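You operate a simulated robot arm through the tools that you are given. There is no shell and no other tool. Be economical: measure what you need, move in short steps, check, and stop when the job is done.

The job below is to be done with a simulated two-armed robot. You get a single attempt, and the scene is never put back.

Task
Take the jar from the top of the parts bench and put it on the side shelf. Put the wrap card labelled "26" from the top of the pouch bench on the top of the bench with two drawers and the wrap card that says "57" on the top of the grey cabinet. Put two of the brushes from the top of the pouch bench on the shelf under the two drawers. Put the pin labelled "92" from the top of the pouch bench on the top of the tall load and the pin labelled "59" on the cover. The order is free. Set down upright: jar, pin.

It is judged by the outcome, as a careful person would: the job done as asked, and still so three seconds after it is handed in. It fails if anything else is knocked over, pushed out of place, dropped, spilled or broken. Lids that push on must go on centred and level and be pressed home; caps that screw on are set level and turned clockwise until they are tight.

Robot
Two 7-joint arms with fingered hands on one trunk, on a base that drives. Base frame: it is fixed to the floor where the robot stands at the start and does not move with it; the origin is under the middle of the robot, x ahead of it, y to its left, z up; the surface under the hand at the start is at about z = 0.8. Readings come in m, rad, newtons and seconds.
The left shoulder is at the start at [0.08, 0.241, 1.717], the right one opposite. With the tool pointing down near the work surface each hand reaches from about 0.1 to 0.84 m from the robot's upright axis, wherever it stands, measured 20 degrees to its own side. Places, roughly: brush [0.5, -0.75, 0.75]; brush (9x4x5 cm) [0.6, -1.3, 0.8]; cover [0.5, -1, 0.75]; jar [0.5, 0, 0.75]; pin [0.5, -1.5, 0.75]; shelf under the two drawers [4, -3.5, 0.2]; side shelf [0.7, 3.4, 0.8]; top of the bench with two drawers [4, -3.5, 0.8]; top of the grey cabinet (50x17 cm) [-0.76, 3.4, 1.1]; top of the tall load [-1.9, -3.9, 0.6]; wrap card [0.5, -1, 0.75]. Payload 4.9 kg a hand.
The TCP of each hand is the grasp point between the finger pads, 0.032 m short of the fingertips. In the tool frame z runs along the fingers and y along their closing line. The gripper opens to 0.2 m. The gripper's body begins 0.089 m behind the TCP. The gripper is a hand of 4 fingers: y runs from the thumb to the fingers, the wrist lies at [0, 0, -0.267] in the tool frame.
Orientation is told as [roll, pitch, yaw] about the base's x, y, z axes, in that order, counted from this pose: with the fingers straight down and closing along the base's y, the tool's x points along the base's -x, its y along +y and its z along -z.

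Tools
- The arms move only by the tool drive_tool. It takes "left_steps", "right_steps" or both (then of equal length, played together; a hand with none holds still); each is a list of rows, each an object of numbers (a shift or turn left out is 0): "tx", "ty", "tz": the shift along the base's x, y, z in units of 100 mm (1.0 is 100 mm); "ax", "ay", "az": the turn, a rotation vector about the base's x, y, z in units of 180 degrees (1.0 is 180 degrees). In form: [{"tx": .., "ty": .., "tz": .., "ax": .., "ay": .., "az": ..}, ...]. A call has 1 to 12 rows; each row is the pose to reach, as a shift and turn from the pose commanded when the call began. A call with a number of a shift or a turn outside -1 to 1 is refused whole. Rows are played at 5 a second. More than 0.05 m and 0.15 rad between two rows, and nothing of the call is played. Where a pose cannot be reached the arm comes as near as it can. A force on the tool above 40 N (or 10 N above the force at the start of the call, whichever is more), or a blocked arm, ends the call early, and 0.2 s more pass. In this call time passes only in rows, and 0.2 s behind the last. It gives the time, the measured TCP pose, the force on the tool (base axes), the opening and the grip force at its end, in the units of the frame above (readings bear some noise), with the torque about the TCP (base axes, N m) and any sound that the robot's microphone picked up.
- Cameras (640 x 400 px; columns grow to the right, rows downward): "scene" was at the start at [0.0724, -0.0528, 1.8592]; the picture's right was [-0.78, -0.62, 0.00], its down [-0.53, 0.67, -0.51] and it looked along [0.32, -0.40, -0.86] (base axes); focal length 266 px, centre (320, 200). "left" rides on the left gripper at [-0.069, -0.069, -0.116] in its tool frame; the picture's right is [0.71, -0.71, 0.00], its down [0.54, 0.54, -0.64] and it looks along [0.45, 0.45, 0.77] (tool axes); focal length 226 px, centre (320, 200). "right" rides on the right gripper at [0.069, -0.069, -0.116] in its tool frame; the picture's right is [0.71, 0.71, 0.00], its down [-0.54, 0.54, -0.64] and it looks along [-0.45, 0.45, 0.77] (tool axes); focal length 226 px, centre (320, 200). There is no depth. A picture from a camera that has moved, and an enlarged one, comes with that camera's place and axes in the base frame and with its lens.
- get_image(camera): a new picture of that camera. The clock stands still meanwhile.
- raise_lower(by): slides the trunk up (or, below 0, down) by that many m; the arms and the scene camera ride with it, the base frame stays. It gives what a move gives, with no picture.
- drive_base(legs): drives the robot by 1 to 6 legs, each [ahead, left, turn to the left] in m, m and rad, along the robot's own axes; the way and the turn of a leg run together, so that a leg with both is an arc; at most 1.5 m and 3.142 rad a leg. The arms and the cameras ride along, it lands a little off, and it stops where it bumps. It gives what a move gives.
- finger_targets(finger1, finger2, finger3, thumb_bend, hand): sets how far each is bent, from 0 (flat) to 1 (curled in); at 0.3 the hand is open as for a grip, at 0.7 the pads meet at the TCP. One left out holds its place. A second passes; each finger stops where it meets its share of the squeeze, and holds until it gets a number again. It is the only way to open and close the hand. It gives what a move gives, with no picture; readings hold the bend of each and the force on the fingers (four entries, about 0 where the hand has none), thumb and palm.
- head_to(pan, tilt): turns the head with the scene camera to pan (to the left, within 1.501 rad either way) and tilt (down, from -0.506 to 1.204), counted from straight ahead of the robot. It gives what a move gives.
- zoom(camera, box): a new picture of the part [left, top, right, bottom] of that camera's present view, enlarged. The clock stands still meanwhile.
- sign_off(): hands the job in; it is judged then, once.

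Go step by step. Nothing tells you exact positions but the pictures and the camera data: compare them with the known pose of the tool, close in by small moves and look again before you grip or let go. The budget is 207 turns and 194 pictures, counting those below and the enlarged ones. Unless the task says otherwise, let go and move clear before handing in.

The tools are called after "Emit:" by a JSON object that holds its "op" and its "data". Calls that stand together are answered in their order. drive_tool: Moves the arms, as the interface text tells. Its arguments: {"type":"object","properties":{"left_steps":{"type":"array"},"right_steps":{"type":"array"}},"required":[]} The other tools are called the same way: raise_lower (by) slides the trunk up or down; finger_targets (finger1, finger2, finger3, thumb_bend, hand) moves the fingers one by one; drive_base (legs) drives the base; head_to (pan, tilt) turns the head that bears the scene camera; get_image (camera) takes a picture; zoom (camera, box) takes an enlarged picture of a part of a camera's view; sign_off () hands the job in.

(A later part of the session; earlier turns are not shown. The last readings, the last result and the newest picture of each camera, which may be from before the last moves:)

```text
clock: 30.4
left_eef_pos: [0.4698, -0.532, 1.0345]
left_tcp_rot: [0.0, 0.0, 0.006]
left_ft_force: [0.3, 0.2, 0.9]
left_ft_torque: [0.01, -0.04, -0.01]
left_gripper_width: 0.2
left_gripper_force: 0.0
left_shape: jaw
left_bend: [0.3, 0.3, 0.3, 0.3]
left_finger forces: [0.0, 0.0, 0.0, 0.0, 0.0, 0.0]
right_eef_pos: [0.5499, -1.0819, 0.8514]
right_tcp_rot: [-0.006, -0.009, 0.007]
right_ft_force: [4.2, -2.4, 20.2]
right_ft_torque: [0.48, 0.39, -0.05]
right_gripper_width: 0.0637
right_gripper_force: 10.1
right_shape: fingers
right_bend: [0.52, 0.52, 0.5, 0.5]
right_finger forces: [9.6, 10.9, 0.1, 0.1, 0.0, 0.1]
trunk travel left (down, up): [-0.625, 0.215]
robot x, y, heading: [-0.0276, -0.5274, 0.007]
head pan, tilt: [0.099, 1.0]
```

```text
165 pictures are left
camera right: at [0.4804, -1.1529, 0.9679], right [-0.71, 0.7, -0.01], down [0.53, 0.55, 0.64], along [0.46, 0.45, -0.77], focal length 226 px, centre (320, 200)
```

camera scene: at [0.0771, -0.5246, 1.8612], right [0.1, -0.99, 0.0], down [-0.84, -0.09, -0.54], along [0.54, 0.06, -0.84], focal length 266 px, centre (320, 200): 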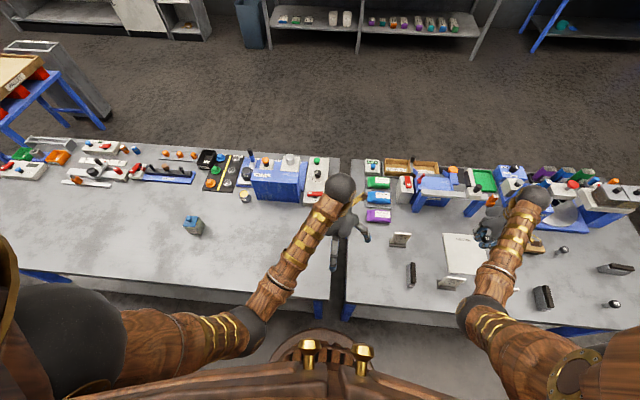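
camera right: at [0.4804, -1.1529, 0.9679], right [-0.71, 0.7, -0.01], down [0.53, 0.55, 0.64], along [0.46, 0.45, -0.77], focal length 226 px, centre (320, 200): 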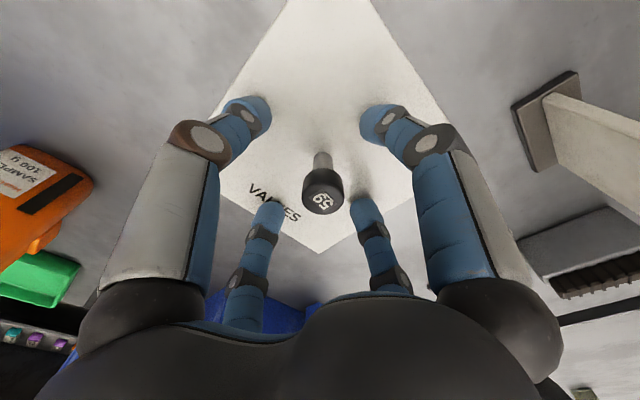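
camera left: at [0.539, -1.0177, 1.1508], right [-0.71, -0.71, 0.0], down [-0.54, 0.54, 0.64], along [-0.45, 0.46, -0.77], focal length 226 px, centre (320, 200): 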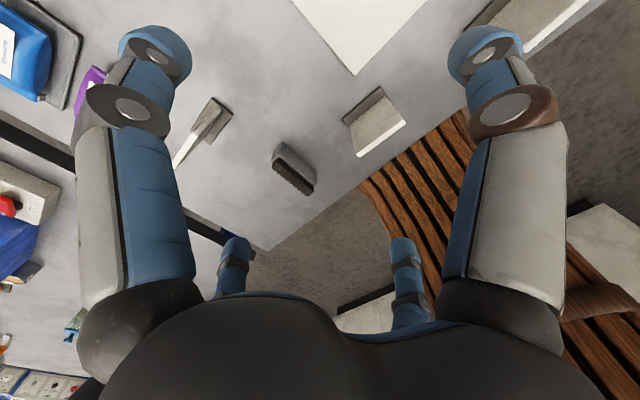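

Pin 59 stands upright on the cover. Raise straight up.

Emit:
{"op": "drive_tool", "data": {"right_steps": [{"tz": 0.3}, {"tz": 0.7}, {"tz": 1.0}]}}

Emit:
{"op": "get_image", "data": {"camera": "right"}}

Emit:
{"op": "get_image", "data": {"camera": "left"}}

```text
clock: 31.2
left_eef_pos: [0.4697, -0.5327, 1.0345]
left_tcp_rot: [0.0, 0.0, 0.008]
left_ft_force: [0.6, -0.4, 0.6]
left_ft_torque: [0.0, 0.01, 0.01]
left_gripper_width: 0.2
left_gripper_force: 0.1
left_shape: jaw
left_bend: [0.3, 0.3, 0.3, 0.3]
left_finger forces: [0.0, 0.0, 0.1, 0.1, 0.0, 0.1]
right_eef_pos: [0.5488, -1.0826, 0.9501]
right_tcp_rot: [-0.004, -0.004, 0.007]
right_ft_force: [-0.6, -0.7, 0.1]
right_ft_torque: [0.01, -0.04, 0.0]
right_gripper_width: 0.0688
right_gripper_force: 0.0
right_shape: fingers
right_bend: [0.5, 0.5, 0.5, 0.5]
right_finger forces: [0.1, 0.0, 0.0, 0.1, 0.0, 0.1]
trunk travel left (down, up): [-0.625, 0.215]
robot x, y, heading: [-0.0232, -0.5297, 0.004]
head pan, tilt: [0.099, 1.0]
```

```text
164 pictures are left
camera right: at [0.4803, -1.1521, 1.0656], right [-0.71, 0.7, -0.01], down [0.54, 0.55, 0.64], along [0.46, 0.45, -0.77], focal length 226 px, centre (320, 200)
```

right: 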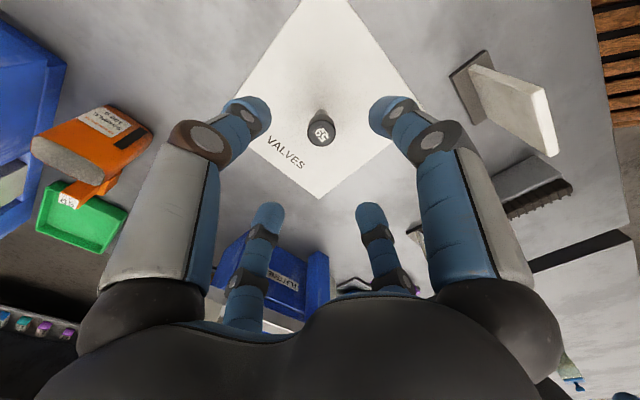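

```text
163 pictures are left
camera left: at [0.5382, -0.6008, 1.1508], right [-0.7, -0.71, 0.0], down [-0.54, 0.54, 0.64], along [-0.46, 0.45, -0.77], focal length 226 px, centre (320, 200)
```

left: 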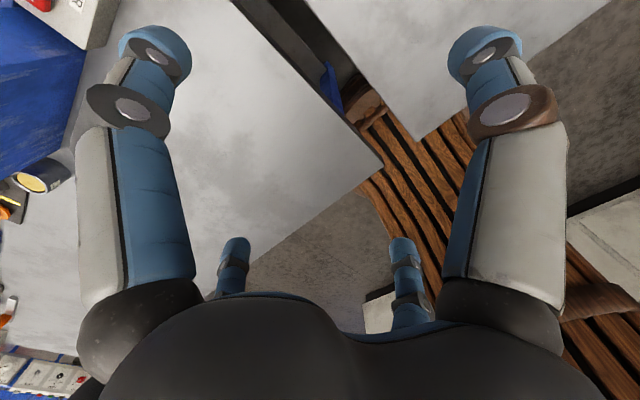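

Next is card 57 at about (0.41,−0.97). Move the right hand above it and look.

Emit:
{"op": "drive_base", "data": {"legs": [[0, 0.11, -0.005]]}}

Emit:
{"op": "drive_tool", "data": {"right_steps": [{"tx": -0.4, "tz": 0.3}, {"tx": -0.8, "tz": 0.4}, {"tx": -1.0, "tz": 0.4}]}}

Emit:
{"op": "get_image", "data": {"camera": "right"}}

Emit:
{"op": "get_image", "data": {"camera": "scene"}}

```text
clock: 32.4
left_eef_pos: [0.4708, -0.429, 1.0353]
left_tcp_rot: [0.002, -0.001, 0.001]
left_ft_force: [0.2, -0.4, 0.1]
left_ft_torque: [0.05, -0.03, -0.03]
left_gripper_width: 0.1998
left_gripper_force: 0.1
left_shape: jaw
left_bend: [0.3, 0.3, 0.3, 0.3]
left_finger forces: [0.0, 0.0, 0.0, 0.0, 0.0, 0.0]
right_eef_pos: [0.5467, -0.9795, 0.9486]
right_tcp_rot: [-0.003, -0.005, 0.001]
right_ft_force: [-0.1, -0.3, -0.2]
right_ft_torque: [0.07, -0.01, -0.02]
right_gripper_width: 0.0688
right_gripper_force: 0.1
right_shape: fingers
right_bend: [0.5, 0.5, 0.5, 0.5]
right_finger forces: [0.1, 0.1, 0.0, 0.1, 0.1, 0.1]
trunk travel left (down, up): [-0.625, 0.215]
robot x, y, heading: [-0.0292, -0.4236, 0.001]
head pan, tilt: [0.099, 1.0]
```

```text
clock: 33.2
left_eef_pos: [0.4705, -0.4258, 1.034]
left_tcp_rot: [-0.002, -0.001, 0.002]
left_ft_force: [1.1, 0.9, 0.2]
left_ft_torque: [-0.05, -0.03, 0.02]
left_gripper_width: 0.2001
left_gripper_force: 0.0
left_shape: jaw
left_bend: [0.3, 0.3, 0.3, 0.3]
left_finger forces: [0.0, 0.1, 0.0, 0.1, 0.0, 0.0]
right_eef_pos: [0.4463, -0.9747, 0.9899]
right_tcp_rot: [-0.007, -0.006, 0.002]
right_ft_force: [0.7, -0.5, 0.0]
right_ft_torque: [-0.03, 0.01, 0.02]
right_gripper_width: 0.0688
right_gripper_force: 0.1
right_shape: fingers
right_bend: [0.5, 0.5, 0.5, 0.5]
right_finger forces: [0.1, 0.0, 0.1, 0.0, 0.0, 0.1]
trunk travel left (down, up): [-0.625, 0.215]
robot x, y, heading: [-0.0258, -0.4229, 0.004]
head pan, tilt: [0.099, 1.0]
```

```text
162 pictures are left
camera right: at [0.3778, -1.0445, 1.1065], right [-0.71, 0.71, -0.01], down [0.54, 0.55, 0.64], along [0.46, 0.45, -0.77], focal length 226 px, centre (320, 200)
```

right: 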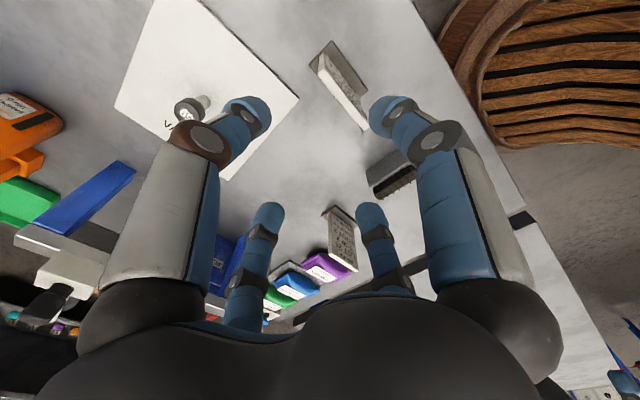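

```text
161 pictures are left
camera scene: at [0.0738, -0.4116, 1.8614], right [0.1, -0.99, 0.0], down [-0.84, -0.09, -0.54], along [0.54, 0.05, -0.84], focal length 266 px, centre (320, 200)
```

scene: 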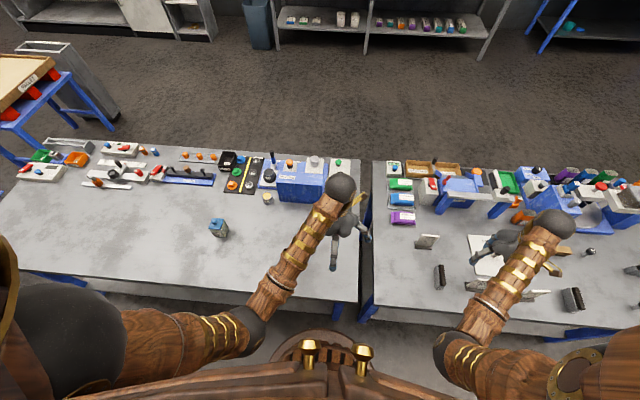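

Emit:
{"op": "zoom", "data": {"camera": "right", "box": [260, 10, 420, 110]}}

```text
4.00 times, centred on (340, 60) of right
camera zoom: at [0.3778, -1.0445, 1.1065], right [-0.71, 0.71, -0.01], down [0.54, 0.55, 0.64], along [0.46, 0.45, -0.77], focal length 904 px, centre (240, 760)
```

zoom: 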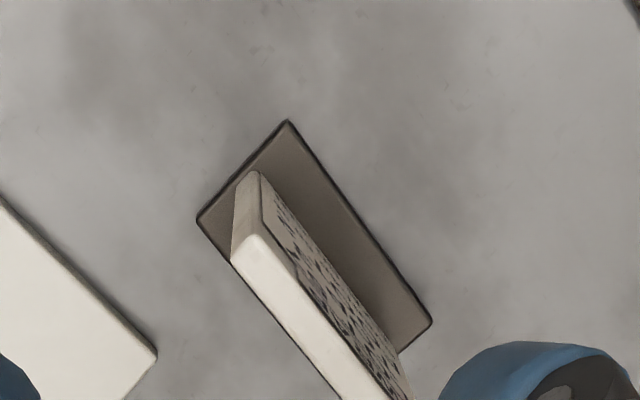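

Card 57's stand is centred at about (0.41,−0.98), panel facing the robot, so fingers 1 and 3 can pinch it front-to-back. Position and descend partway.

Emit:
{"op": "finger_targets", "data": {"hand": "right", "finger2": 0.43, "thumb_bend": 0.43}}

Emit:
{"op": "drive_tool", "data": {"right_steps": [{"tx": -0.35, "ty": -0.04}, {"tx": -0.35, "ty": -0.04, "tz": -0.4}, {"tx": -0.35, "ty": -0.04, "tz": -0.7}]}}

Emit:
{"op": "get_image", "data": {"camera": "right"}}

Emit:
{"op": "head_to", "data": {"pan": -0.6, "tilt": 0.95}}

Emit:
{"op": "get_image", "data": {"camera": "scene"}}

```text
clock: 34.2
left_eef_pos: [0.4702, -0.4272, 1.0352]
left_tcp_rot: [0.001, 0.001, -0.001]
left_ft_force: [0.1, -0.7, -0.2]
left_ft_torque: [0.0, 0.02, -0.04]
left_gripper_width: 0.1998
left_gripper_force: 0.1
left_shape: jaw
left_bend: [0.3, 0.3, 0.3, 0.3]
left_finger forces: [0.0, 0.0, 0.0, 0.1, 0.0, 0.0]
right_eef_pos: [0.4469, -0.977, 0.9895]
right_tcp_rot: [-0.006, -0.007, 0.001]
right_ft_force: [-0.4, -0.1, -0.6]
right_ft_torque: [0.0, 0.03, -0.03]
right_gripper_width: 0.0824
right_gripper_force: 0.1
right_shape: fingers
right_bend: [0.5, 0.43, 0.5, 0.43]
right_finger forces: [0.1, 0.0, 0.0, 0.0, 0.0, 0.0]
trunk travel left (down, up): [-0.625, 0.215]
robot x, y, heading: [-0.0258, -0.4214, 0.002]
head pan, tilt: [0.099, 1.0]
```

```text
clock: 35.0
left_eef_pos: [0.4711, -0.4285, 1.0346]
left_tcp_rot: [0.0, 0.001, 0.0]
left_ft_force: [0.3, -0.1, -0.5]
left_ft_torque: [-0.02, 0.04, 0.03]
left_gripper_width: 0.2002
left_gripper_force: 0.0
left_shape: jaw
left_bend: [0.3, 0.3, 0.3, 0.3]
left_finger forces: [0.0, 0.0, 0.0, 0.1, 0.0, 0.1]
right_eef_pos: [0.4103, -0.9821, 0.9185]
right_tcp_rot: [-0.006, -0.006, -0.001]
right_ft_force: [-0.3, 0.2, -0.1]
right_ft_torque: [0.01, 0.0, 0.01]
right_gripper_width: 0.0823
right_gripper_force: 0.1
right_shape: fingers
right_bend: [0.5, 0.43, 0.5, 0.43]
right_finger forces: [0.0, 0.0, 0.0, 0.0, 0.0, 0.0]
trunk travel left (down, up): [-0.625, 0.215]
robot x, y, heading: [-0.027, -0.4205, 0.001]
head pan, tilt: [0.099, 1.0]
```

```text
159 pictures are left
camera right: at [0.3417, -1.0528, 1.0345], right [-0.71, 0.71, -0.01], down [0.54, 0.55, 0.64], along [0.46, 0.45, -0.77], focal length 226 px, centre (320, 200)
```

right: 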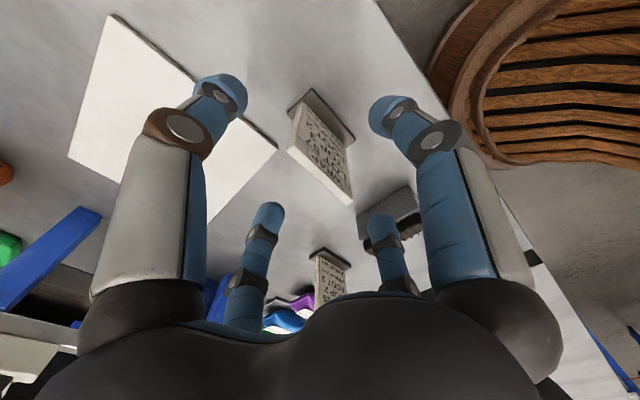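

```text
clock: 36.0
left_eef_pos: [0.4705, -0.4269, 1.0359]
left_tcp_rot: [0.001, 0.0, 0.0]
left_ft_force: [-0.1, -0.5, -0.1]
left_ft_torque: [0.0, 0.0, 0.01]
left_gripper_width: 0.1998
left_gripper_force: 0.0
left_shape: jaw
left_bend: [0.3, 0.3, 0.3, 0.3]
left_finger forces: [0.0, 0.0, 0.1, 0.0, 0.1, 0.0]
right_eef_pos: [0.411, -0.9832, 0.9202]
right_tcp_rot: [-0.006, -0.006, -0.001]
right_ft_force: [-0.5, 0.1, 0.3]
right_ft_torque: [0.02, -0.01, 0.0]
right_gripper_width: 0.0822
right_gripper_force: 0.0
right_shape: fingers
right_bend: [0.5, 0.43, 0.5, 0.43]
right_finger forces: [0.0, 0.0, 0.0, 0.0, 0.1, 0.0]
trunk travel left (down, up): [-0.625, 0.215]
robot x, y, heading: [-0.0282, -0.4229, 0.008]
head pan, tilt: [-0.6, 0.949]
```

```text
158 pictures are left
camera scene: at [0.0644, -0.4623, 1.865], right [-0.56, -0.83, 0.0], down [-0.67, 0.46, -0.58], along [0.48, -0.33, -0.81], focal length 266 px, centre (320, 200)
```

scene: 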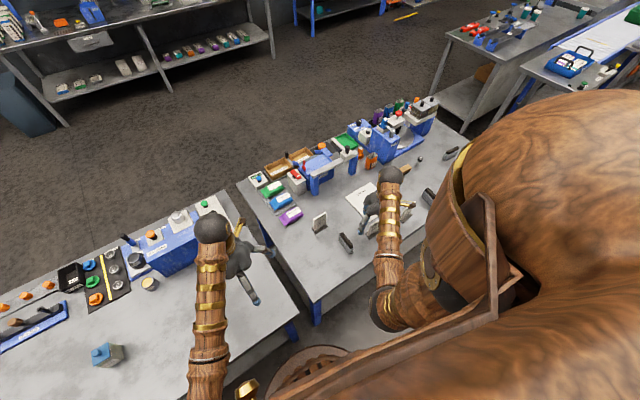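

Emit:
{"op": "zoom", "data": {"camera": "right", "box": [260, 80, 400, 210]}}

Emit:
{"op": "zoom", "data": {"camera": "scene", "box": [300, 170, 420, 245]}}

```text
3.08 times, centred on (330, 145) of right
camera zoom: at [0.3409, -1.0525, 1.0353], right [-0.71, 0.71, -0.01], down [0.54, 0.55, 0.64], along [0.46, 0.45, -0.77], focal length 696 px, centre (289, 369)
```

zoom: 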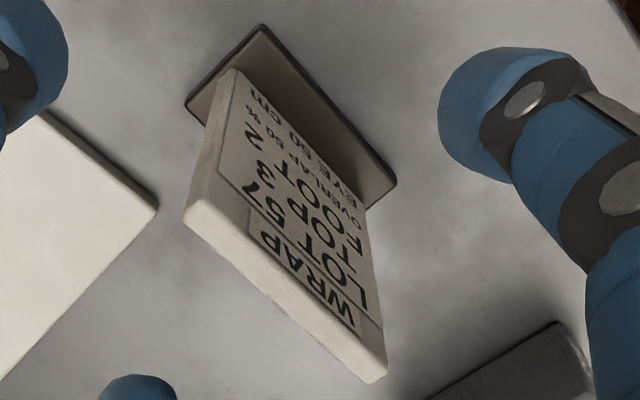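

```text
5.33 times, centred on (360, 208) of scene
camera zoom: at [0.0644, -0.4623, 1.865], right [-0.56, -0.83, 0.0], down [-0.67, 0.46, -0.58], along [0.48, -0.33, -0.81], focal length 1421 px, centre (107, 160)
```

zoom: 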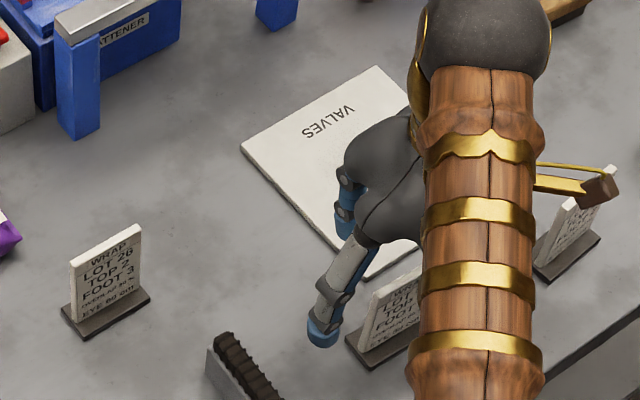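

Card top is at z≈0.90, well aligned. Descend to TCP z≈0.873 and pinch with fingers 1 and 3.

Emit:
{"op": "drive_tool", "data": {"right_steps": [{"tx": -0.02, "tz": -0.25}, {"tx": -0.02, "tz": -0.47}]}}

Emit:
{"op": "finger_targets", "data": {"hand": "right", "finger1": 0.72, "finger3": 0.72}}

Emit:
{"op": "get_image", "data": {"camera": "right"}}

```text
clock: 36.6
left_eef_pos: [0.4705, -0.4279, 1.0347]
left_tcp_rot: [0.001, 0.0, 0.0]
left_ft_force: [1.1, -0.2, 0.1]
left_ft_torque: [0.04, 0.01, 0.01]
left_gripper_width: 0.1999
left_gripper_force: 0.1
left_shape: jaw
left_bend: [0.3, 0.3, 0.3, 0.3]
left_finger forces: [0.0, 0.0, 0.0, 0.0, 0.0, 0.0]
right_eef_pos: [0.4078, -0.9826, 0.8704]
right_tcp_rot: [-0.006, -0.006, 0.0]
right_ft_force: [-0.3, 0.3, 0.3]
right_ft_torque: [-0.02, 0.0, 0.0]
right_gripper_width: 0.0827
right_gripper_force: 0.0
right_shape: fingers
right_bend: [0.5, 0.43, 0.5, 0.43]
right_finger forces: [0.1, 0.0, 0.0, 0.0, 0.0, 0.1]
trunk travel left (down, up): [-0.625, 0.215]
robot x, y, heading: [-0.0255, -0.42, -0.001]
head pan, tilt: [-0.6, 0.949]
```

```text
clock: 37.6
left_eef_pos: [0.4704, -0.4278, 1.0345]
left_tcp_rot: [0.002, 0.001, 0.001]
left_ft_force: [-0.5, -0.2, 0.3]
left_ft_torque: [0.0, -0.02, -0.03]
left_gripper_width: 0.1999
left_gripper_force: 0.1
left_shape: jaw
left_bend: [0.3, 0.3, 0.3, 0.3]
left_finger forces: [0.0, 0.1, 0.0, 0.0, 0.0, 0.0]
right_eef_pos: [0.4082, -0.9818, 0.8714]
right_tcp_rot: [-0.006, -0.005, 0.001]
right_ft_force: [1.3, 0.1, -0.3]
right_ft_torque: [0.01, 0.01, -0.02]
right_gripper_width: 0.0638
right_gripper_force: 4.3
right_shape: fingers
right_bend: [0.69, 0.43, 0.69, 0.43]
right_finger forces: [4.1, 0.0, 4.0, 0.1, 0.0, 0.1]
trunk travel left (down, up): [-0.625, 0.215]
robot x, y, heading: [-0.0278, -0.4218, 0.004]
head pan, tilt: [-0.6, 0.949]
```

```text
155 pictures are left
camera right: at [0.3394, -1.0512, 0.9884], right [-0.71, 0.71, -0.01], down [0.54, 0.55, 0.64], along [0.46, 0.45, -0.77], focal length 226 px, centre (320, 200)
```

right: 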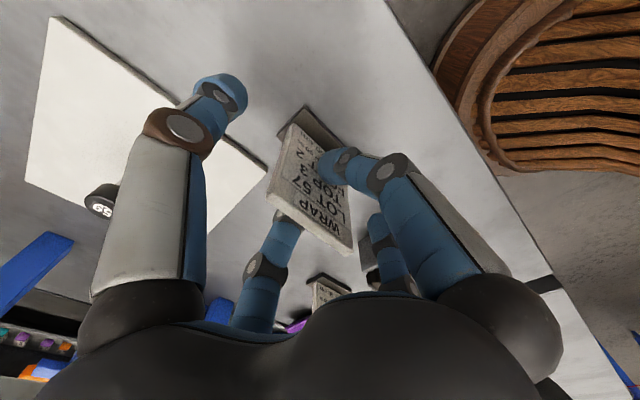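

Pinched. Add thumb and finger2 against the edges, then lift.

Emit:
{"op": "finger_targets", "data": {"hand": "right", "finger1": 0.8, "finger2": 0.6, "finger3": 0.8, "thumb_bend": 0.6}}

Emit:
{"op": "drive_tool", "data": {"right_steps": [{"tz": 0.3}, {"tz": 0.6}, {"tz": 1.0}]}}

Emit:
{"op": "get_image", "data": {"camera": "right"}}

```text
clock: 38.6
left_eef_pos: [0.4706, -0.4267, 1.0349]
left_tcp_rot: [0.001, -0.001, -0.001]
left_ft_force: [-0.2, 0.0, -0.7]
left_ft_torque: [0.03, 0.0, 0.02]
left_gripper_width: 0.1998
left_gripper_force: 0.1
left_shape: jaw
left_bend: [0.3, 0.3, 0.3, 0.3]
left_finger forces: [0.1, 0.0, 0.0, 0.0, 0.0, 0.1]
right_eef_pos: [0.4091, -0.9813, 0.8724]
right_tcp_rot: [-0.005, -0.006, -0.001]
right_ft_force: [0.1, -0.3, -0.1]
right_ft_torque: [0.0, 0.02, -0.01]
right_gripper_width: 0.0309
right_gripper_force: 13.3
right_shape: fingers
right_bend: [0.71, 0.58, 0.72, 0.58]
right_finger forces: [9.6, 2.8, 9.5, 0.1, 5.6, 0.1]
trunk travel left (down, up): [-0.625, 0.215]
robot x, y, heading: [-0.0248, -0.4243, 0.002]
head pan, tilt: [-0.6, 0.949]
```

```text
clock: 39.4
left_eef_pos: [0.4688, -0.4263, 1.0358]
left_tcp_rot: [0.0, 0.0, 0.0]
left_ft_force: [0.3, 0.1, -0.6]
left_ft_torque: [-0.03, 0.01, 0.01]
left_gripper_width: 0.1997
left_gripper_force: 0.0
left_shape: jaw
left_bend: [0.3, 0.3, 0.3, 0.3]
left_finger forces: [0.0, 0.0, 0.0, 0.0, 0.1, 0.1]
right_eef_pos: [0.4096, -0.9823, 0.9713]
right_tcp_rot: [-0.004, -0.007, -0.001]
right_ft_force: [-0.6, 0.1, 0.1]
right_ft_torque: [-0.01, -0.01, -0.01]
right_gripper_width: 0.031
right_gripper_force: 13.9
right_shape: fingers
right_bend: [0.71, 0.58, 0.72, 0.58]
right_finger forces: [9.4, 2.9, 9.5, 0.0, 5.5, 0.0]
trunk travel left (down, up): [-0.625, 0.215]
robot x, y, heading: [-0.0263, -0.4201, 0.006]
head pan, tilt: [-0.6, 0.949]
```

```text
154 pictures are left
camera right: at [0.3405, -1.052, 1.0878], right [-0.71, 0.71, -0.01], down [0.54, 0.55, 0.64], along [0.46, 0.45, -0.77], focal length 226 px, centre (320, 200)
```

right: 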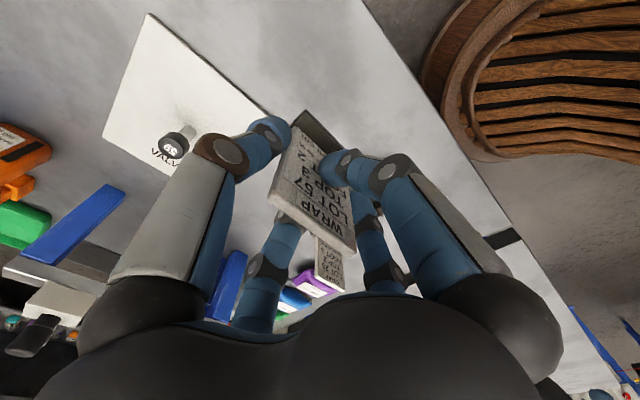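

Card 57 is in hand. Now drive left so the left hand comes over the jar at about (0.55,0.07).

Emit:
{"op": "drive_tool", "data": {"right_steps": [{"tz": 0.4}, {"tz": 0.7}]}}

Emit:
{"op": "drive_base", "data": {"legs": [[0, 0.49, 0]]}}

Emit:
{"op": "get_image", "data": {"camera": "left"}}

Emit:
{"op": "head_to", "data": {"pan": 0.0, "tilt": 0.95}}

Emit:
{"op": "get_image", "data": {"camera": "scene"}}

```text
clock: 40.0
left_eef_pos: [0.4709, -0.4271, 1.0352]
left_tcp_rot: [0.001, 0.0, -0.001]
left_ft_force: [0.1, 0.2, 0.1]
left_ft_torque: [-0.03, -0.02, -0.01]
left_gripper_width: 0.1997
left_gripper_force: 0.0
left_shape: jaw
left_bend: [0.3, 0.3, 0.3, 0.3]
left_finger forces: [0.0, 0.0, 0.0, 0.0, 0.0, 0.0]
right_eef_pos: [0.4081, -0.9819, 1.0404]
right_tcp_rot: [-0.006, -0.005, -0.001]
right_ft_force: [0.7, 0.1, -0.3]
right_ft_torque: [-0.01, -0.01, 0.03]
right_gripper_width: 0.0309
right_gripper_force: 13.5
right_shape: fingers
right_bend: [0.71, 0.58, 0.72, 0.58]
right_finger forces: [9.3, 2.8, 9.5, 0.0, 5.5, 0.1]
trunk travel left (down, up): [-0.625, 0.215]
robot x, y, heading: [-0.0276, -0.4216, 0.002]
head pan, tilt: [-0.6, 0.949]
```

```text
clock: 42.9
left_eef_pos: [0.468, 0.0569, 1.0346]
left_tcp_rot: [0.001, -0.001, 0.006]
left_ft_force: [-0.1, 0.3, 0.1]
left_ft_torque: [0.04, -0.01, 0.04]
left_gripper_width: 0.1999
left_gripper_force: 0.1
left_shape: jaw
left_bend: [0.3, 0.3, 0.3, 0.3]
left_finger forces: [0.0, 0.1, 0.0, 0.0, 0.0, 0.0]
right_eef_pos: [0.4107, -0.4986, 1.04]
right_tcp_rot: [-0.004, -0.008, 0.005]
right_ft_force: [-0.2, -0.8, -0.9]
right_ft_torque: [0.01, -0.03, -0.01]
right_gripper_width: 0.0307
right_gripper_force: 13.9
right_shape: fingers
right_bend: [0.71, 0.58, 0.72, 0.58]
right_finger forces: [9.4, 2.8, 9.4, 0.0, 5.6, 0.2]
trunk travel left (down, up): [-0.625, 0.215]
robot x, y, heading: [-0.027, 0.0642, 0.008]
head pan, tilt: [-0.6, 0.949]
```

```text
153 pictures are left
camera left: at [0.5359, -0.0108, 1.1509], right [-0.7, -0.71, 0.0], down [-0.54, 0.54, 0.64], along [-0.46, 0.45, -0.77], focal length 226 px, centre (320, 200)
```

left: 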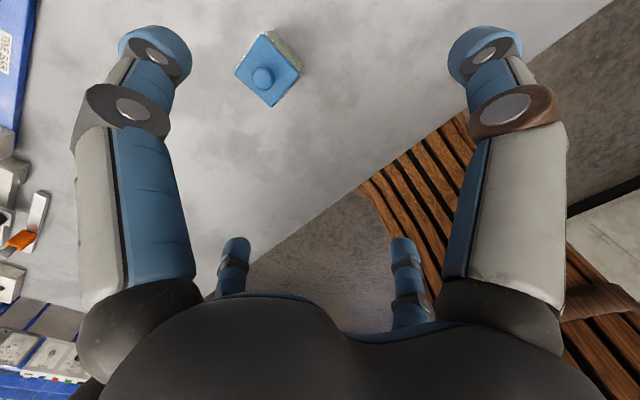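

```text
clock: 43.9
left_eef_pos: [0.4683, 0.0587, 1.0351]
left_tcp_rot: [0.001, 0.001, 0.005]
left_ft_force: [-1.0, 0.3, -0.1]
left_ft_torque: [0.0, 0.04, 0.02]
left_gripper_width: 0.1997
left_gripper_force: 0.1
left_shape: jaw
left_bend: [0.3, 0.3, 0.3, 0.3]
left_finger forces: [0.0, 0.1, 0.0, 0.0, 0.1, 0.0]
right_eef_pos: [0.4098, -0.497, 1.0414]
right_tcp_rot: [-0.005, -0.008, 0.007]
right_ft_force: [0.5, 0.1, -0.3]
right_ft_torque: [0.0, 0.0, -0.01]
right_gripper_width: 0.0308
right_gripper_force: 13.8
right_shape: fingers
right_bend: [0.71, 0.58, 0.72, 0.58]
right_finger forces: [9.4, 2.9, 9.4, 0.1, 5.5, 0.1]
trunk travel left (down, up): [-0.625, 0.215]
robot x, y, heading: [-0.029, 0.0628, 0.006]
head pan, tilt: [0.0, 0.949]
```

```text
152 pictures are left
camera scene: at [0.0748, 0.0625, 1.865], right [0.01, -1.0, 0.0], down [-0.81, 0.0, -0.58], along [0.58, 0.0, -0.81], focal length 266 px, centre (320, 200)
```

scene: 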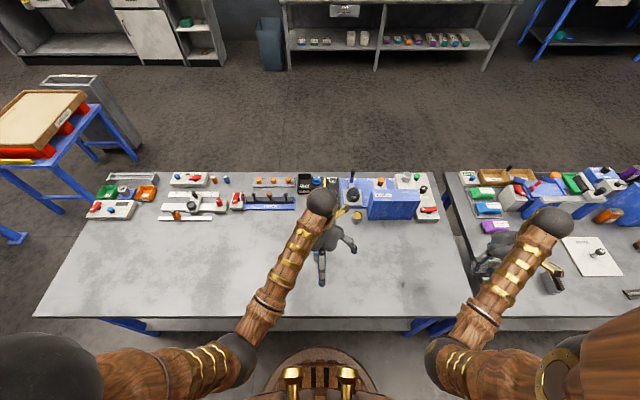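

Jar estimated at (0.537,0.066), top z≈0.88, sides aligned with base axes. Move the left hand over it and part way down.

Emit:
{"op": "finger_targets", "data": {"hand": "left", "finger1": 0.4, "finger2": 0.4, "finger3": 0.4, "thumb_bend": 0.4}}

Emit:
{"op": "drive_tool", "data": {"left_steps": [{"tx": 0.35, "ty": 0.04, "tz": 0.0}, {"tx": 0.7, "ty": 0.08, "tz": -0.15}, {"tx": 0.7, "ty": 0.08, "tz": -0.5}]}}

Emit:
{"op": "get_image", "data": {"camera": "left"}}

```text
clock: 44.9
left_eef_pos: [0.4679, 0.06, 1.0346]
left_tcp_rot: [0.0, 0.0, 0.004]
left_ft_force: [0.2, 0.3, -0.3]
left_ft_torque: [-0.02, -0.01, 0.01]
left_gripper_width: 0.1059
left_gripper_force: 0.2
left_shape: fingers
left_bend: [0.4, 0.4, 0.4, 0.4]
left_finger forces: [0.1, 0.0, 0.0, 0.0, 0.0, 0.0]
right_eef_pos: [0.4105, -0.4959, 1.0414]
right_tcp_rot: [-0.006, -0.008, 0.006]
right_ft_force: [0.4, -0.3, -1.0]
right_ft_torque: [-0.01, 0.0, 0.02]
right_gripper_width: 0.0309
right_gripper_force: 13.4
right_shape: fingers
right_bend: [0.71, 0.58, 0.72, 0.58]
right_finger forces: [9.4, 2.8, 9.4, 0.0, 5.5, 0.0]
trunk travel left (down, up): [-0.625, 0.215]
robot x, y, heading: [-0.0261, 0.0643, 0.003]
head pan, tilt: [0.0, 0.949]
```

```text
clock: 45.7
left_eef_pos: [0.537, 0.0642, 0.9848]
left_tcp_rot: [-0.002, 0.0, 0.005]
left_ft_force: [-0.6, 0.3, 0.7]
left_ft_torque: [0.03, -0.01, 0.03]
left_gripper_width: 0.1056
left_gripper_force: 0.0
left_shape: fingers
left_bend: [0.4, 0.4, 0.4, 0.4]
left_finger forces: [0.1, 0.1, 0.0, 0.0, 0.0, 0.1]
right_eef_pos: [0.4079, -0.4959, 1.0412]
right_tcp_rot: [-0.006, -0.007, 0.007]
right_ft_force: [1.0, 0.2, -0.7]
right_ft_torque: [0.05, -0.01, -0.01]
right_gripper_width: 0.0308
right_gripper_force: 13.6
right_shape: fingers
right_bend: [0.71, 0.58, 0.72, 0.58]
right_finger forces: [9.4, 2.8, 9.4, 0.0, 5.6, 0.0]
trunk travel left (down, up): [-0.625, 0.215]
robot x, y, heading: [-0.0258, 0.0601, 0.005]
head pan, tilt: [0.0, 0.949]
```

```text
151 pictures are left
camera left: at [0.6042, -0.0037, 1.1025], right [-0.7, -0.71, 0.0], down [-0.54, 0.54, 0.64], along [-0.46, 0.45, -0.77], focal length 226 px, centre (320, 200)
```

left: 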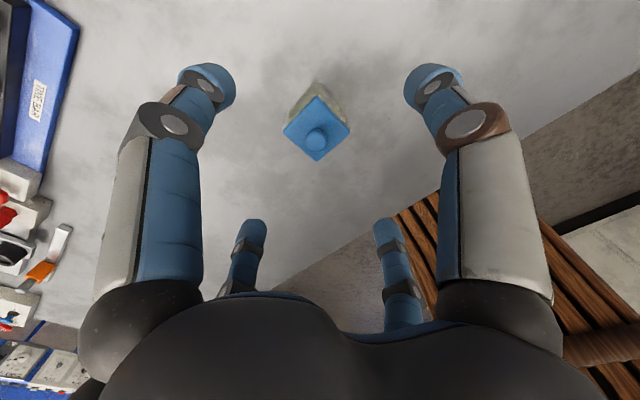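

Well centred. Descend to TCP z≈0.862 and close gently.

Emit:
{"op": "drive_tool", "data": {"left_steps": [{"tz": -0.4}, {"tz": -0.8}, {"tz": -1.0}]}}

Emit:
{"op": "drive_tool", "data": {"left_steps": [{"tz": -0.1}, {"tz": -0.21}]}}

Emit:
{"op": "get_image", "data": {"camera": "left"}}

```text
clock: 46.5
left_eef_pos: [0.5374, 0.0654, 0.8842]
left_tcp_rot: [0.001, 0.001, 0.004]
left_ft_force: [-0.1, 0.0, -0.7]
left_ft_torque: [-0.02, 0.0, -0.01]
left_gripper_width: 0.1055
left_gripper_force: 0.0
left_shape: fingers
left_bend: [0.4, 0.4, 0.4, 0.4]
left_finger forces: [0.0, 0.1, 0.1, 0.1, 0.0, 0.1]
right_eef_pos: [0.4082, -0.4955, 1.0395]
right_tcp_rot: [-0.005, -0.007, 0.006]
right_ft_force: [-0.4, -1.2, -0.5]
right_ft_torque: [-0.01, 0.01, 0.02]
right_gripper_width: 0.0308
right_gripper_force: 13.7
right_shape: fingers
right_bend: [0.71, 0.58, 0.72, 0.58]
right_finger forces: [9.4, 2.8, 9.4, 0.0, 5.5, 0.1]
trunk travel left (down, up): [-0.625, 0.215]
robot x, y, heading: [-0.0274, 0.0638, 0.003]
head pan, tilt: [0.0, 0.949]
```

```text
clock: 47.1
left_eef_pos: [0.538, 0.0641, 0.8663]
left_tcp_rot: [0.0, 0.0, 0.007]
left_ft_force: [0.2, 0.0, -0.5]
left_ft_torque: [0.01, 0.0, -0.02]
left_gripper_width: 0.1059
left_gripper_force: 0.0
left_shape: fingers
left_bend: [0.4, 0.4, 0.4, 0.4]
left_finger forces: [0.0, 0.1, 0.0, 0.0, 0.1, 0.0]
right_eef_pos: [0.4084, -0.4957, 1.0412]
right_tcp_rot: [-0.004, -0.007, 0.004]
right_ft_force: [-0.2, -0.2, -0.8]
right_ft_torque: [0.0, -0.03, -0.01]
right_gripper_width: 0.0308
right_gripper_force: 13.6
right_shape: fingers
right_bend: [0.71, 0.58, 0.72, 0.58]
right_finger forces: [9.4, 2.9, 9.5, 0.0, 5.5, 0.0]
trunk travel left (down, up): [-0.625, 0.215]
robot x, y, heading: [-0.0263, 0.062, 0.009]
head pan, tilt: [0.0, 0.949]
```

```text
150 pictures are left
camera left: at [0.6054, -0.0025, 0.9818], right [-0.7, -0.71, 0.0], down [-0.54, 0.54, 0.64], along [-0.46, 0.45, -0.77], focal length 226 px, centre (320, 200)
```

left: 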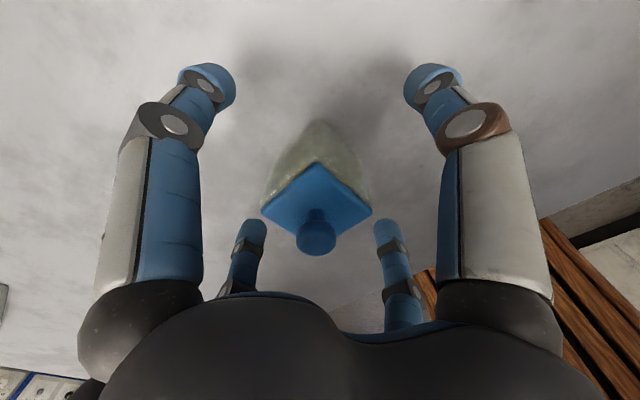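

Emit:
{"op": "finger_targets", "data": {"hand": "left", "finger1": 0.7, "finger2": 0.7, "finger3": 0.7, "thumb_bend": 0.7}}

Emit:
{"op": "get_image", "data": {"camera": "left"}}

```text
clock: 48.1
left_eef_pos: [0.5375, 0.066, 0.866]
left_tcp_rot: [-0.001, 0.0, 0.004]
left_ft_force: [0.6, -2.1, 3.5]
left_ft_torque: [0.04, 0.02, 0.0]
left_gripper_width: 0.0348
left_gripper_force: 21.8
left_shape: fingers
left_bend: [0.6, 0.59, 0.61, 0.63]
left_finger forces: [8.3, 10.4, 7.8, 0.0, 16.9, 0.0]
right_eef_pos: [0.4089, -0.4971, 1.0404]
right_tcp_rot: [-0.006, -0.008, 0.005]
right_ft_force: [-0.7, 0.1, -0.9]
right_ft_torque: [0.0, 0.0, 0.01]
right_gripper_width: 0.0307
right_gripper_force: 13.2
right_shape: fingers
right_bend: [0.71, 0.58, 0.72, 0.58]
right_finger forces: [9.3, 2.8, 9.4, 0.0, 5.5, 0.1]
trunk travel left (down, up): [-0.625, 0.215]
robot x, y, heading: [-0.0249, 0.0624, 0.01]
head pan, tilt: [0.0, 0.949]
```

```text
149 pictures are left
camera left: at [0.6053, -0.0027, 0.9824], right [-0.7, -0.71, 0.0], down [-0.54, 0.54, 0.64], along [-0.46, 0.45, -0.77], focal length 226 px, centre (320, 200)
```

left: 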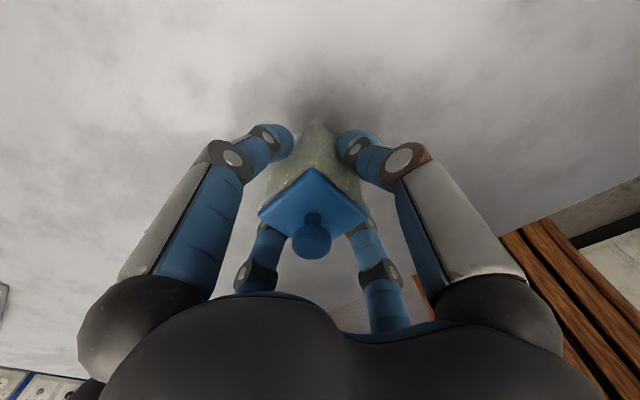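

Jar gripped firmly. Lift it and look toward the side shelf and grey cabinet.

Emit:
{"op": "drive_tool", "data": {"left_steps": [{"tz": 0.3}, {"tz": 0.6}, {"tz": 1.0}]}}

Emit:
{"op": "drive_tool", "data": {"left_steps": [{"tz": 0.3}, {"tz": 0.6}, {"tz": 0.9}]}}

Emit:
{"op": "get_image", "data": {"camera": "left"}}

Emit:
{"op": "head_to", "data": {"pan": 1.4, "tilt": 0.35}}

Emit:
{"op": "zoom", "data": {"camera": "scene", "box": [120, 100, 440, 300]}}

```text
clock: 48.9
left_eef_pos: [0.5353, 0.0651, 0.9644]
left_tcp_rot: [-0.002, 0.001, 0.007]
left_ft_force: [0.5, 0.0, -1.3]
left_ft_torque: [-0.02, -0.03, -0.01]
left_gripper_width: 0.0349
left_gripper_force: 20.5
left_shape: fingers
left_bend: [0.6, 0.59, 0.61, 0.63]
left_finger forces: [8.0, 10.3, 7.5, 0.1, 15.9, 0.0]
right_eef_pos: [0.4096, -0.4967, 1.0405]
right_tcp_rot: [-0.004, -0.007, 0.006]
right_ft_force: [-0.2, 0.2, -0.2]
right_ft_torque: [-0.01, 0.02, 0.01]
right_gripper_width: 0.0307
right_gripper_force: 14.0
right_shape: fingers
right_bend: [0.71, 0.58, 0.72, 0.58]
right_finger forces: [9.4, 2.8, 9.5, 0.0, 5.4, 0.0]
trunk travel left (down, up): [-0.625, 0.215]
robot x, y, heading: [-0.0284, 0.0597, 0.008]
head pan, tilt: [0.0, 0.949]
```

```text
clock: 49.7
left_eef_pos: [0.5378, 0.0675, 1.0549]
left_tcp_rot: [0.0, 0.0, 0.007]
left_ft_force: [0.3, 0.7, -2.0]
left_ft_torque: [-0.01, 0.05, 0.0]
left_gripper_width: 0.0351
left_gripper_force: 20.9
left_shape: fingers
left_bend: [0.6, 0.59, 0.61, 0.64]
left_finger forces: [7.9, 10.4, 7.5, 0.0, 16.1, 0.0]
right_eef_pos: [0.4097, -0.4954, 1.0409]
right_tcp_rot: [-0.005, -0.006, 0.006]
right_ft_force: [-0.3, 0.0, 0.2]
right_ft_torque: [-0.01, 0.0, 0.01]
right_gripper_width: 0.0306
right_gripper_force: 13.5
right_shape: fingers
right_bend: [0.71, 0.58, 0.72, 0.58]
right_finger forces: [9.4, 2.8, 9.5, 0.1, 5.4, 0.0]
trunk travel left (down, up): [-0.625, 0.215]
robot x, y, heading: [-0.0316, 0.0605, 0.009]
head pan, tilt: [0.0, 0.949]
```

```text
148 pictures are left
camera left: at [0.606, -0.0019, 1.1712], right [-0.7, -0.71, 0.0], down [-0.54, 0.54, 0.64], along [-0.46, 0.45, -0.77], focal length 226 px, centre (320, 200)
```

left: 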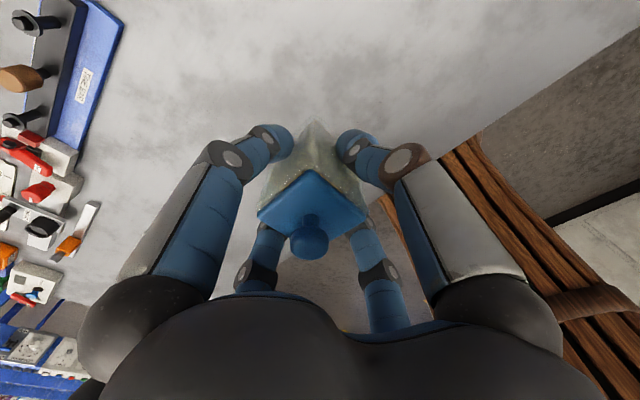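

```text
clock: 51.2
left_eef_pos: [0.5379, 0.0657, 1.0548]
left_tcp_rot: [0.0, 0.0, 0.005]
left_ft_force: [0.2, -0.3, -2.4]
left_ft_torque: [0.03, 0.0, 0.02]
left_gripper_width: 0.0347
left_gripper_force: 20.7
left_shape: fingers
left_bend: [0.6, 0.59, 0.61, 0.64]
left_finger forces: [7.9, 10.3, 7.5, 0.0, 16.0, 0.0]
right_eef_pos: [0.4096, -0.4957, 1.0404]
right_tcp_rot: [-0.005, -0.007, 0.006]
right_ft_force: [-0.6, -0.5, -1.0]
right_ft_torque: [-0.04, 0.02, -0.01]
right_gripper_width: 0.0308
right_gripper_force: 13.5
right_shape: fingers
right_bend: [0.71, 0.58, 0.72, 0.58]
right_finger forces: [9.4, 2.7, 9.4, 0.0, 5.5, 0.0]
trunk travel left (down, up): [-0.625, 0.215]
robot x, y, heading: [-0.0302, 0.0632, 0.004]
head pan, tilt: [1.4, 0.351]
```

```text
2.00 times, centred on (280, 200) of scene
camera zoom: at [0.0178, 0.154, 1.9162], right [0.99, -0.16, 0.0], down [-0.06, -0.34, -0.94], along [0.15, 0.93, -0.34], focal length 533 px, centre (400, 200)
```

zoom: 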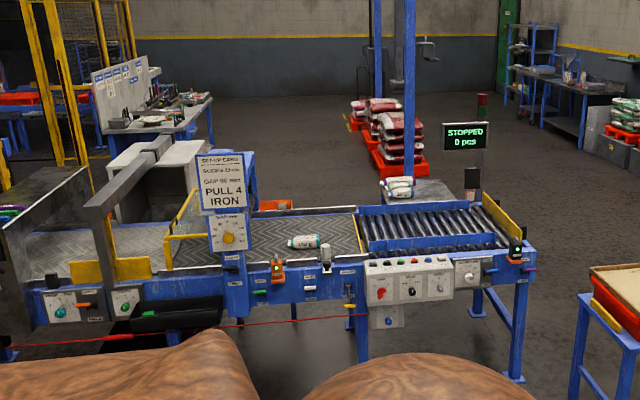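

The shelf and cabinet both lie beyond the conveyor, so I must go round: out past the right end of the pouch bench and up the far aisle. Raise the trunk and drive right, then look at the gap.

Emit:
{"op": "raise_lower", "data": {"by": 0.2}}

Emit:
{"op": "drive_base", "data": {"legs": [[-0.1, -1.2, 0], [0, -1.1, 0]]}}

Emit:
{"op": "head_to", "data": {"pan": -0.3, "tilt": 0.6}}

Emit:
{"op": "get_image", "data": {"camera": "scene"}}

```text
clock: 53.4
left_eef_pos: [0.538, 0.0658, 1.255]
left_tcp_rot: [0.001, -0.001, 0.005]
left_ft_force: [-0.1, -0.1, -1.5]
left_ft_torque: [0.01, 0.0, 0.0]
left_gripper_width: 0.0348
left_gripper_force: 21.5
left_shape: fingers
left_bend: [0.6, 0.59, 0.61, 0.64]
left_finger forces: [7.9, 10.3, 7.6, 0.0, 15.9, 0.0]
right_eef_pos: [0.4096, -0.4957, 1.241]
right_tcp_rot: [-0.006, -0.009, 0.005]
right_ft_force: [0.0, 0.5, -1.1]
right_ft_torque: [0.02, 0.03, 0.02]
right_gripper_width: 0.0306
right_gripper_force: 13.9
right_shape: fingers
right_bend: [0.71, 0.58, 0.72, 0.58]
right_finger forces: [9.3, 2.8, 9.5, 0.0, 5.5, 0.1]
trunk travel left (down, up): [-0.825, 0.015]
robot x, y, heading: [-0.0264, 0.0569, 0.006]
head pan, tilt: [1.4, 0.351]
```

```text
clock: 64.8
left_eef_pos: [0.4507, -2.2302, 1.2539]
left_tcp_rot: [-0.001, -0.001, 0.013]
left_ft_force: [-0.2, 1.1, -3.4]
left_ft_torque: [-0.05, -0.01, -0.02]
left_gripper_width: 0.0349
left_gripper_force: 20.8
left_shape: fingers
left_bend: [0.6, 0.59, 0.61, 0.64]
left_finger forces: [7.9, 10.3, 7.5, 0.0, 16.1, 0.0]
right_eef_pos: [0.3258, -2.7932, 1.2414]
right_tcp_rot: [-0.009, -0.007, 0.011]
right_ft_force: [0.5, 0.3, 0.5]
right_ft_torque: [0.02, 0.0, 0.0]
right_gripper_width: 0.0308
right_gripper_force: 13.0
right_shape: fingers
right_bend: [0.71, 0.58, 0.72, 0.58]
right_finger forces: [9.4, 2.8, 9.4, 0.0, 5.4, 0.1]
trunk travel left (down, up): [-0.825, 0.015]
robot x, y, heading: [-0.1157, -2.2387, 0.009]
head pan, tilt: [1.4, 0.351]
```

```text
clock: 66.5
left_eef_pos: [0.4516, -2.2311, 1.2548]
left_tcp_rot: [-0.001, 0.001, 0.012]
left_ft_force: [-0.3, 0.1, -1.8]
left_ft_torque: [-0.04, 0.0, 0.02]
left_gripper_width: 0.0351
left_gripper_force: 20.8
left_shape: fingers
left_bend: [0.6, 0.59, 0.61, 0.64]
left_finger forces: [8.0, 10.1, 7.5, 0.1, 16.1, 0.1]
right_eef_pos: [0.3264, -2.7948, 1.2398]
right_tcp_rot: [-0.006, -0.005, 0.013]
right_ft_force: [-0.6, 0.2, -1.0]
right_ft_torque: [-0.01, -0.02, 0.04]
right_gripper_width: 0.031
right_gripper_force: 13.2
right_shape: fingers
right_bend: [0.71, 0.58, 0.72, 0.58]
right_finger forces: [9.3, 2.8, 9.3, 0.0, 5.6, 0.0]
trunk travel left (down, up): [-0.825, 0.015]
robot x, y, heading: [-0.1156, -2.2386, 0.012]
head pan, tilt: [-0.3, 0.6]
```

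```text
146 pictures are left
camera scene: at [0.0002, -2.2639, 2.0934], right [-0.28, -0.96, 0.0], down [-0.54, 0.16, -0.82], along [0.79, -0.23, -0.57], focal length 266 px, centre (320, 200)
```

scene: 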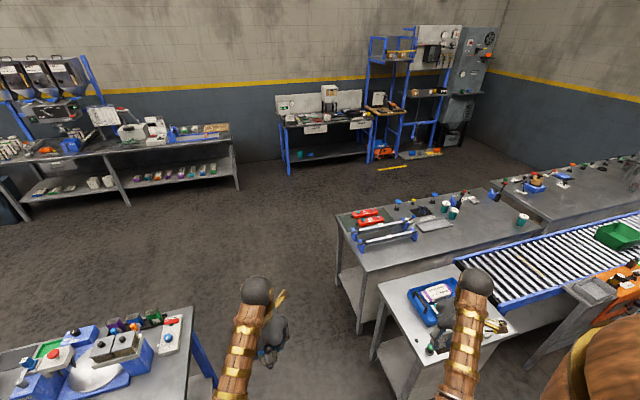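

The two-drawer bench with a lower shelf is visible at the far wall. The gap is clear: go forward through it at y≈−2.33, out to x≈2.2, then turn to face +y and look.

Emit:
{"op": "drive_base", "data": {"legs": [[0.1, -0.1, -0.012], [1.2, 0, 0], [1.1, 0, 0], [0, 0, 1.571]]}}

Emit:
{"op": "head_to", "data": {"pan": 0.0, "tilt": 0.4}}

Emit:
{"op": "get_image", "data": {"camera": "scene"}}

```text
clock: 82.6
left_eef_pos: [2.3028, -1.8084, 1.2553]
left_tcp_rot: [0.001, -0.001, 1.55]
left_ft_force: [-0.1, 0.6, -3.2]
left_ft_torque: [-0.02, -0.02, 0.02]
left_gripper_width: 0.0349
left_gripper_force: 20.3
left_shape: fingers
left_bend: [0.6, 0.59, 0.61, 0.64]
left_finger forces: [7.9, 10.3, 7.1, 0.0, 16.0, 0.1]
right_eef_pos: [2.8615, -1.9531, 1.2401]
right_tcp_rot: [-0.005, -0.008, 1.549]
right_ft_force: [-0.6, 0.1, -0.1]
right_ft_torque: [-0.02, -0.01, -0.01]
right_gripper_width: 0.0309
right_gripper_force: 12.8
right_shape: fingers
right_bend: [0.71, 0.58, 0.72, 0.58]
right_finger forces: [8.8, 2.6, 9.2, 0.0, 5.4, 0.0]
trunk travel left (down, up): [-0.825, 0.015]
robot x, y, heading: [2.2897, -2.3763, 1.546]
head pan, tilt: [-0.3, 0.6]
```

```text
clock: 83.4
left_eef_pos: [2.302, -1.8086, 1.2548]
left_tcp_rot: [-0.002, -0.002, 1.551]
left_ft_force: [0.6, -0.8, -2.4]
left_ft_torque: [0.01, -0.01, 0.03]
left_gripper_width: 0.0347
left_gripper_force: 20.4
left_shape: fingers
left_bend: [0.6, 0.59, 0.61, 0.64]
left_finger forces: [7.8, 10.3, 7.2, 0.0, 16.1, 0.0]
right_eef_pos: [2.8601, -1.9527, 1.2406]
right_tcp_rot: [-0.005, -0.006, 1.549]
right_ft_force: [-0.7, -0.2, 0.1]
right_ft_torque: [0.02, 0.02, 0.01]
right_gripper_width: 0.0306
right_gripper_force: 12.8
right_shape: fingers
right_bend: [0.71, 0.58, 0.72, 0.58]
right_finger forces: [8.9, 2.5, 9.2, 0.1, 5.5, 0.0]
trunk travel left (down, up): [-0.825, 0.015]
robot x, y, heading: [2.2898, -2.3733, 1.555]
head pan, tilt: [0.0, 0.4]
```

```text
145 pictures are left
camera scene: at [2.2931, -2.251, 2.1116], right [1.0, -0.02, 0.0], down [-0.01, -0.39, -0.92], along [0.02, 0.92, -0.39], focal length 266 px, centre (320, 200)
```

scene: 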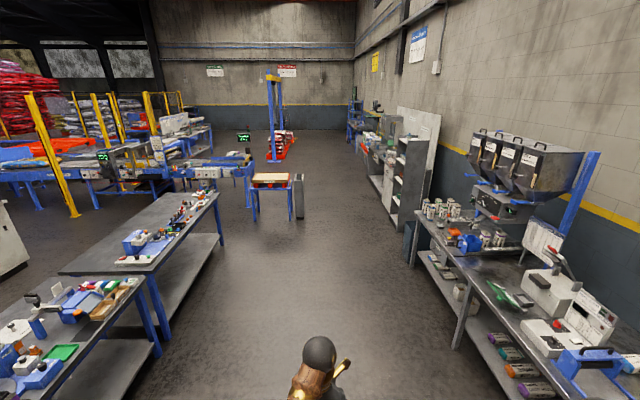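

The aisle is clear. Drive up it at x≈2.4–2.55 past the tray table to y≈2.9, correcting heading a little.

Emit:
{"op": "drive_base", "data": {"legs": [[1.3, -0.1, 0.016], [1.3, 0, 0], [0.6, -0.18, 0]]}}

Emit:
{"op": "get_image", "data": {"camera": "scene"}}

```text
clock: 99.2
left_eef_pos: [2.6459, 1.394, 1.2546]
left_tcp_rot: [0.0, -0.002, 1.552]
left_ft_force: [0.8, -0.2, -1.9]
left_ft_torque: [0.01, -0.02, -0.02]
left_gripper_width: 0.035
left_gripper_force: 21.0
left_shape: fingers
left_bend: [0.6, 0.59, 0.61, 0.64]
left_finger forces: [7.8, 10.3, 7.2, 0.1, 15.9, 0.1]
right_eef_pos: [3.2046, 1.2529, 1.2409]
right_tcp_rot: [-0.008, -0.009, 1.553]
right_ft_force: [0.1, -1.5, -0.8]
right_ft_torque: [0.01, 0.02, 0.03]
right_gripper_width: 0.0305
right_gripper_force: 12.9
right_shape: fingers
right_bend: [0.71, 0.58, 0.72, 0.58]
right_finger forces: [8.9, 2.6, 9.0, 0.1, 5.4, 0.1]
trunk travel left (down, up): [-0.825, 0.015]
robot x, y, heading: [2.6399, 0.8275, 1.555]
head pan, tilt: [0.0, 0.4]
```

```text
144 pictures are left
camera scene: at [2.6384, 0.9502, 2.1119], right [1.0, -0.02, 0.0], down [-0.01, -0.39, -0.92], along [0.02, 0.92, -0.39], focal length 266 px, centre (320, 200)
```

scene: 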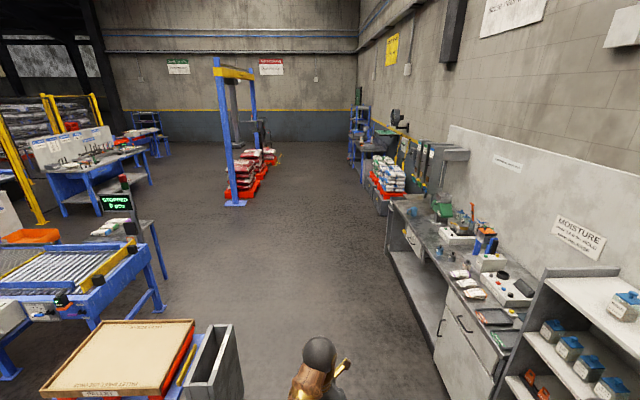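

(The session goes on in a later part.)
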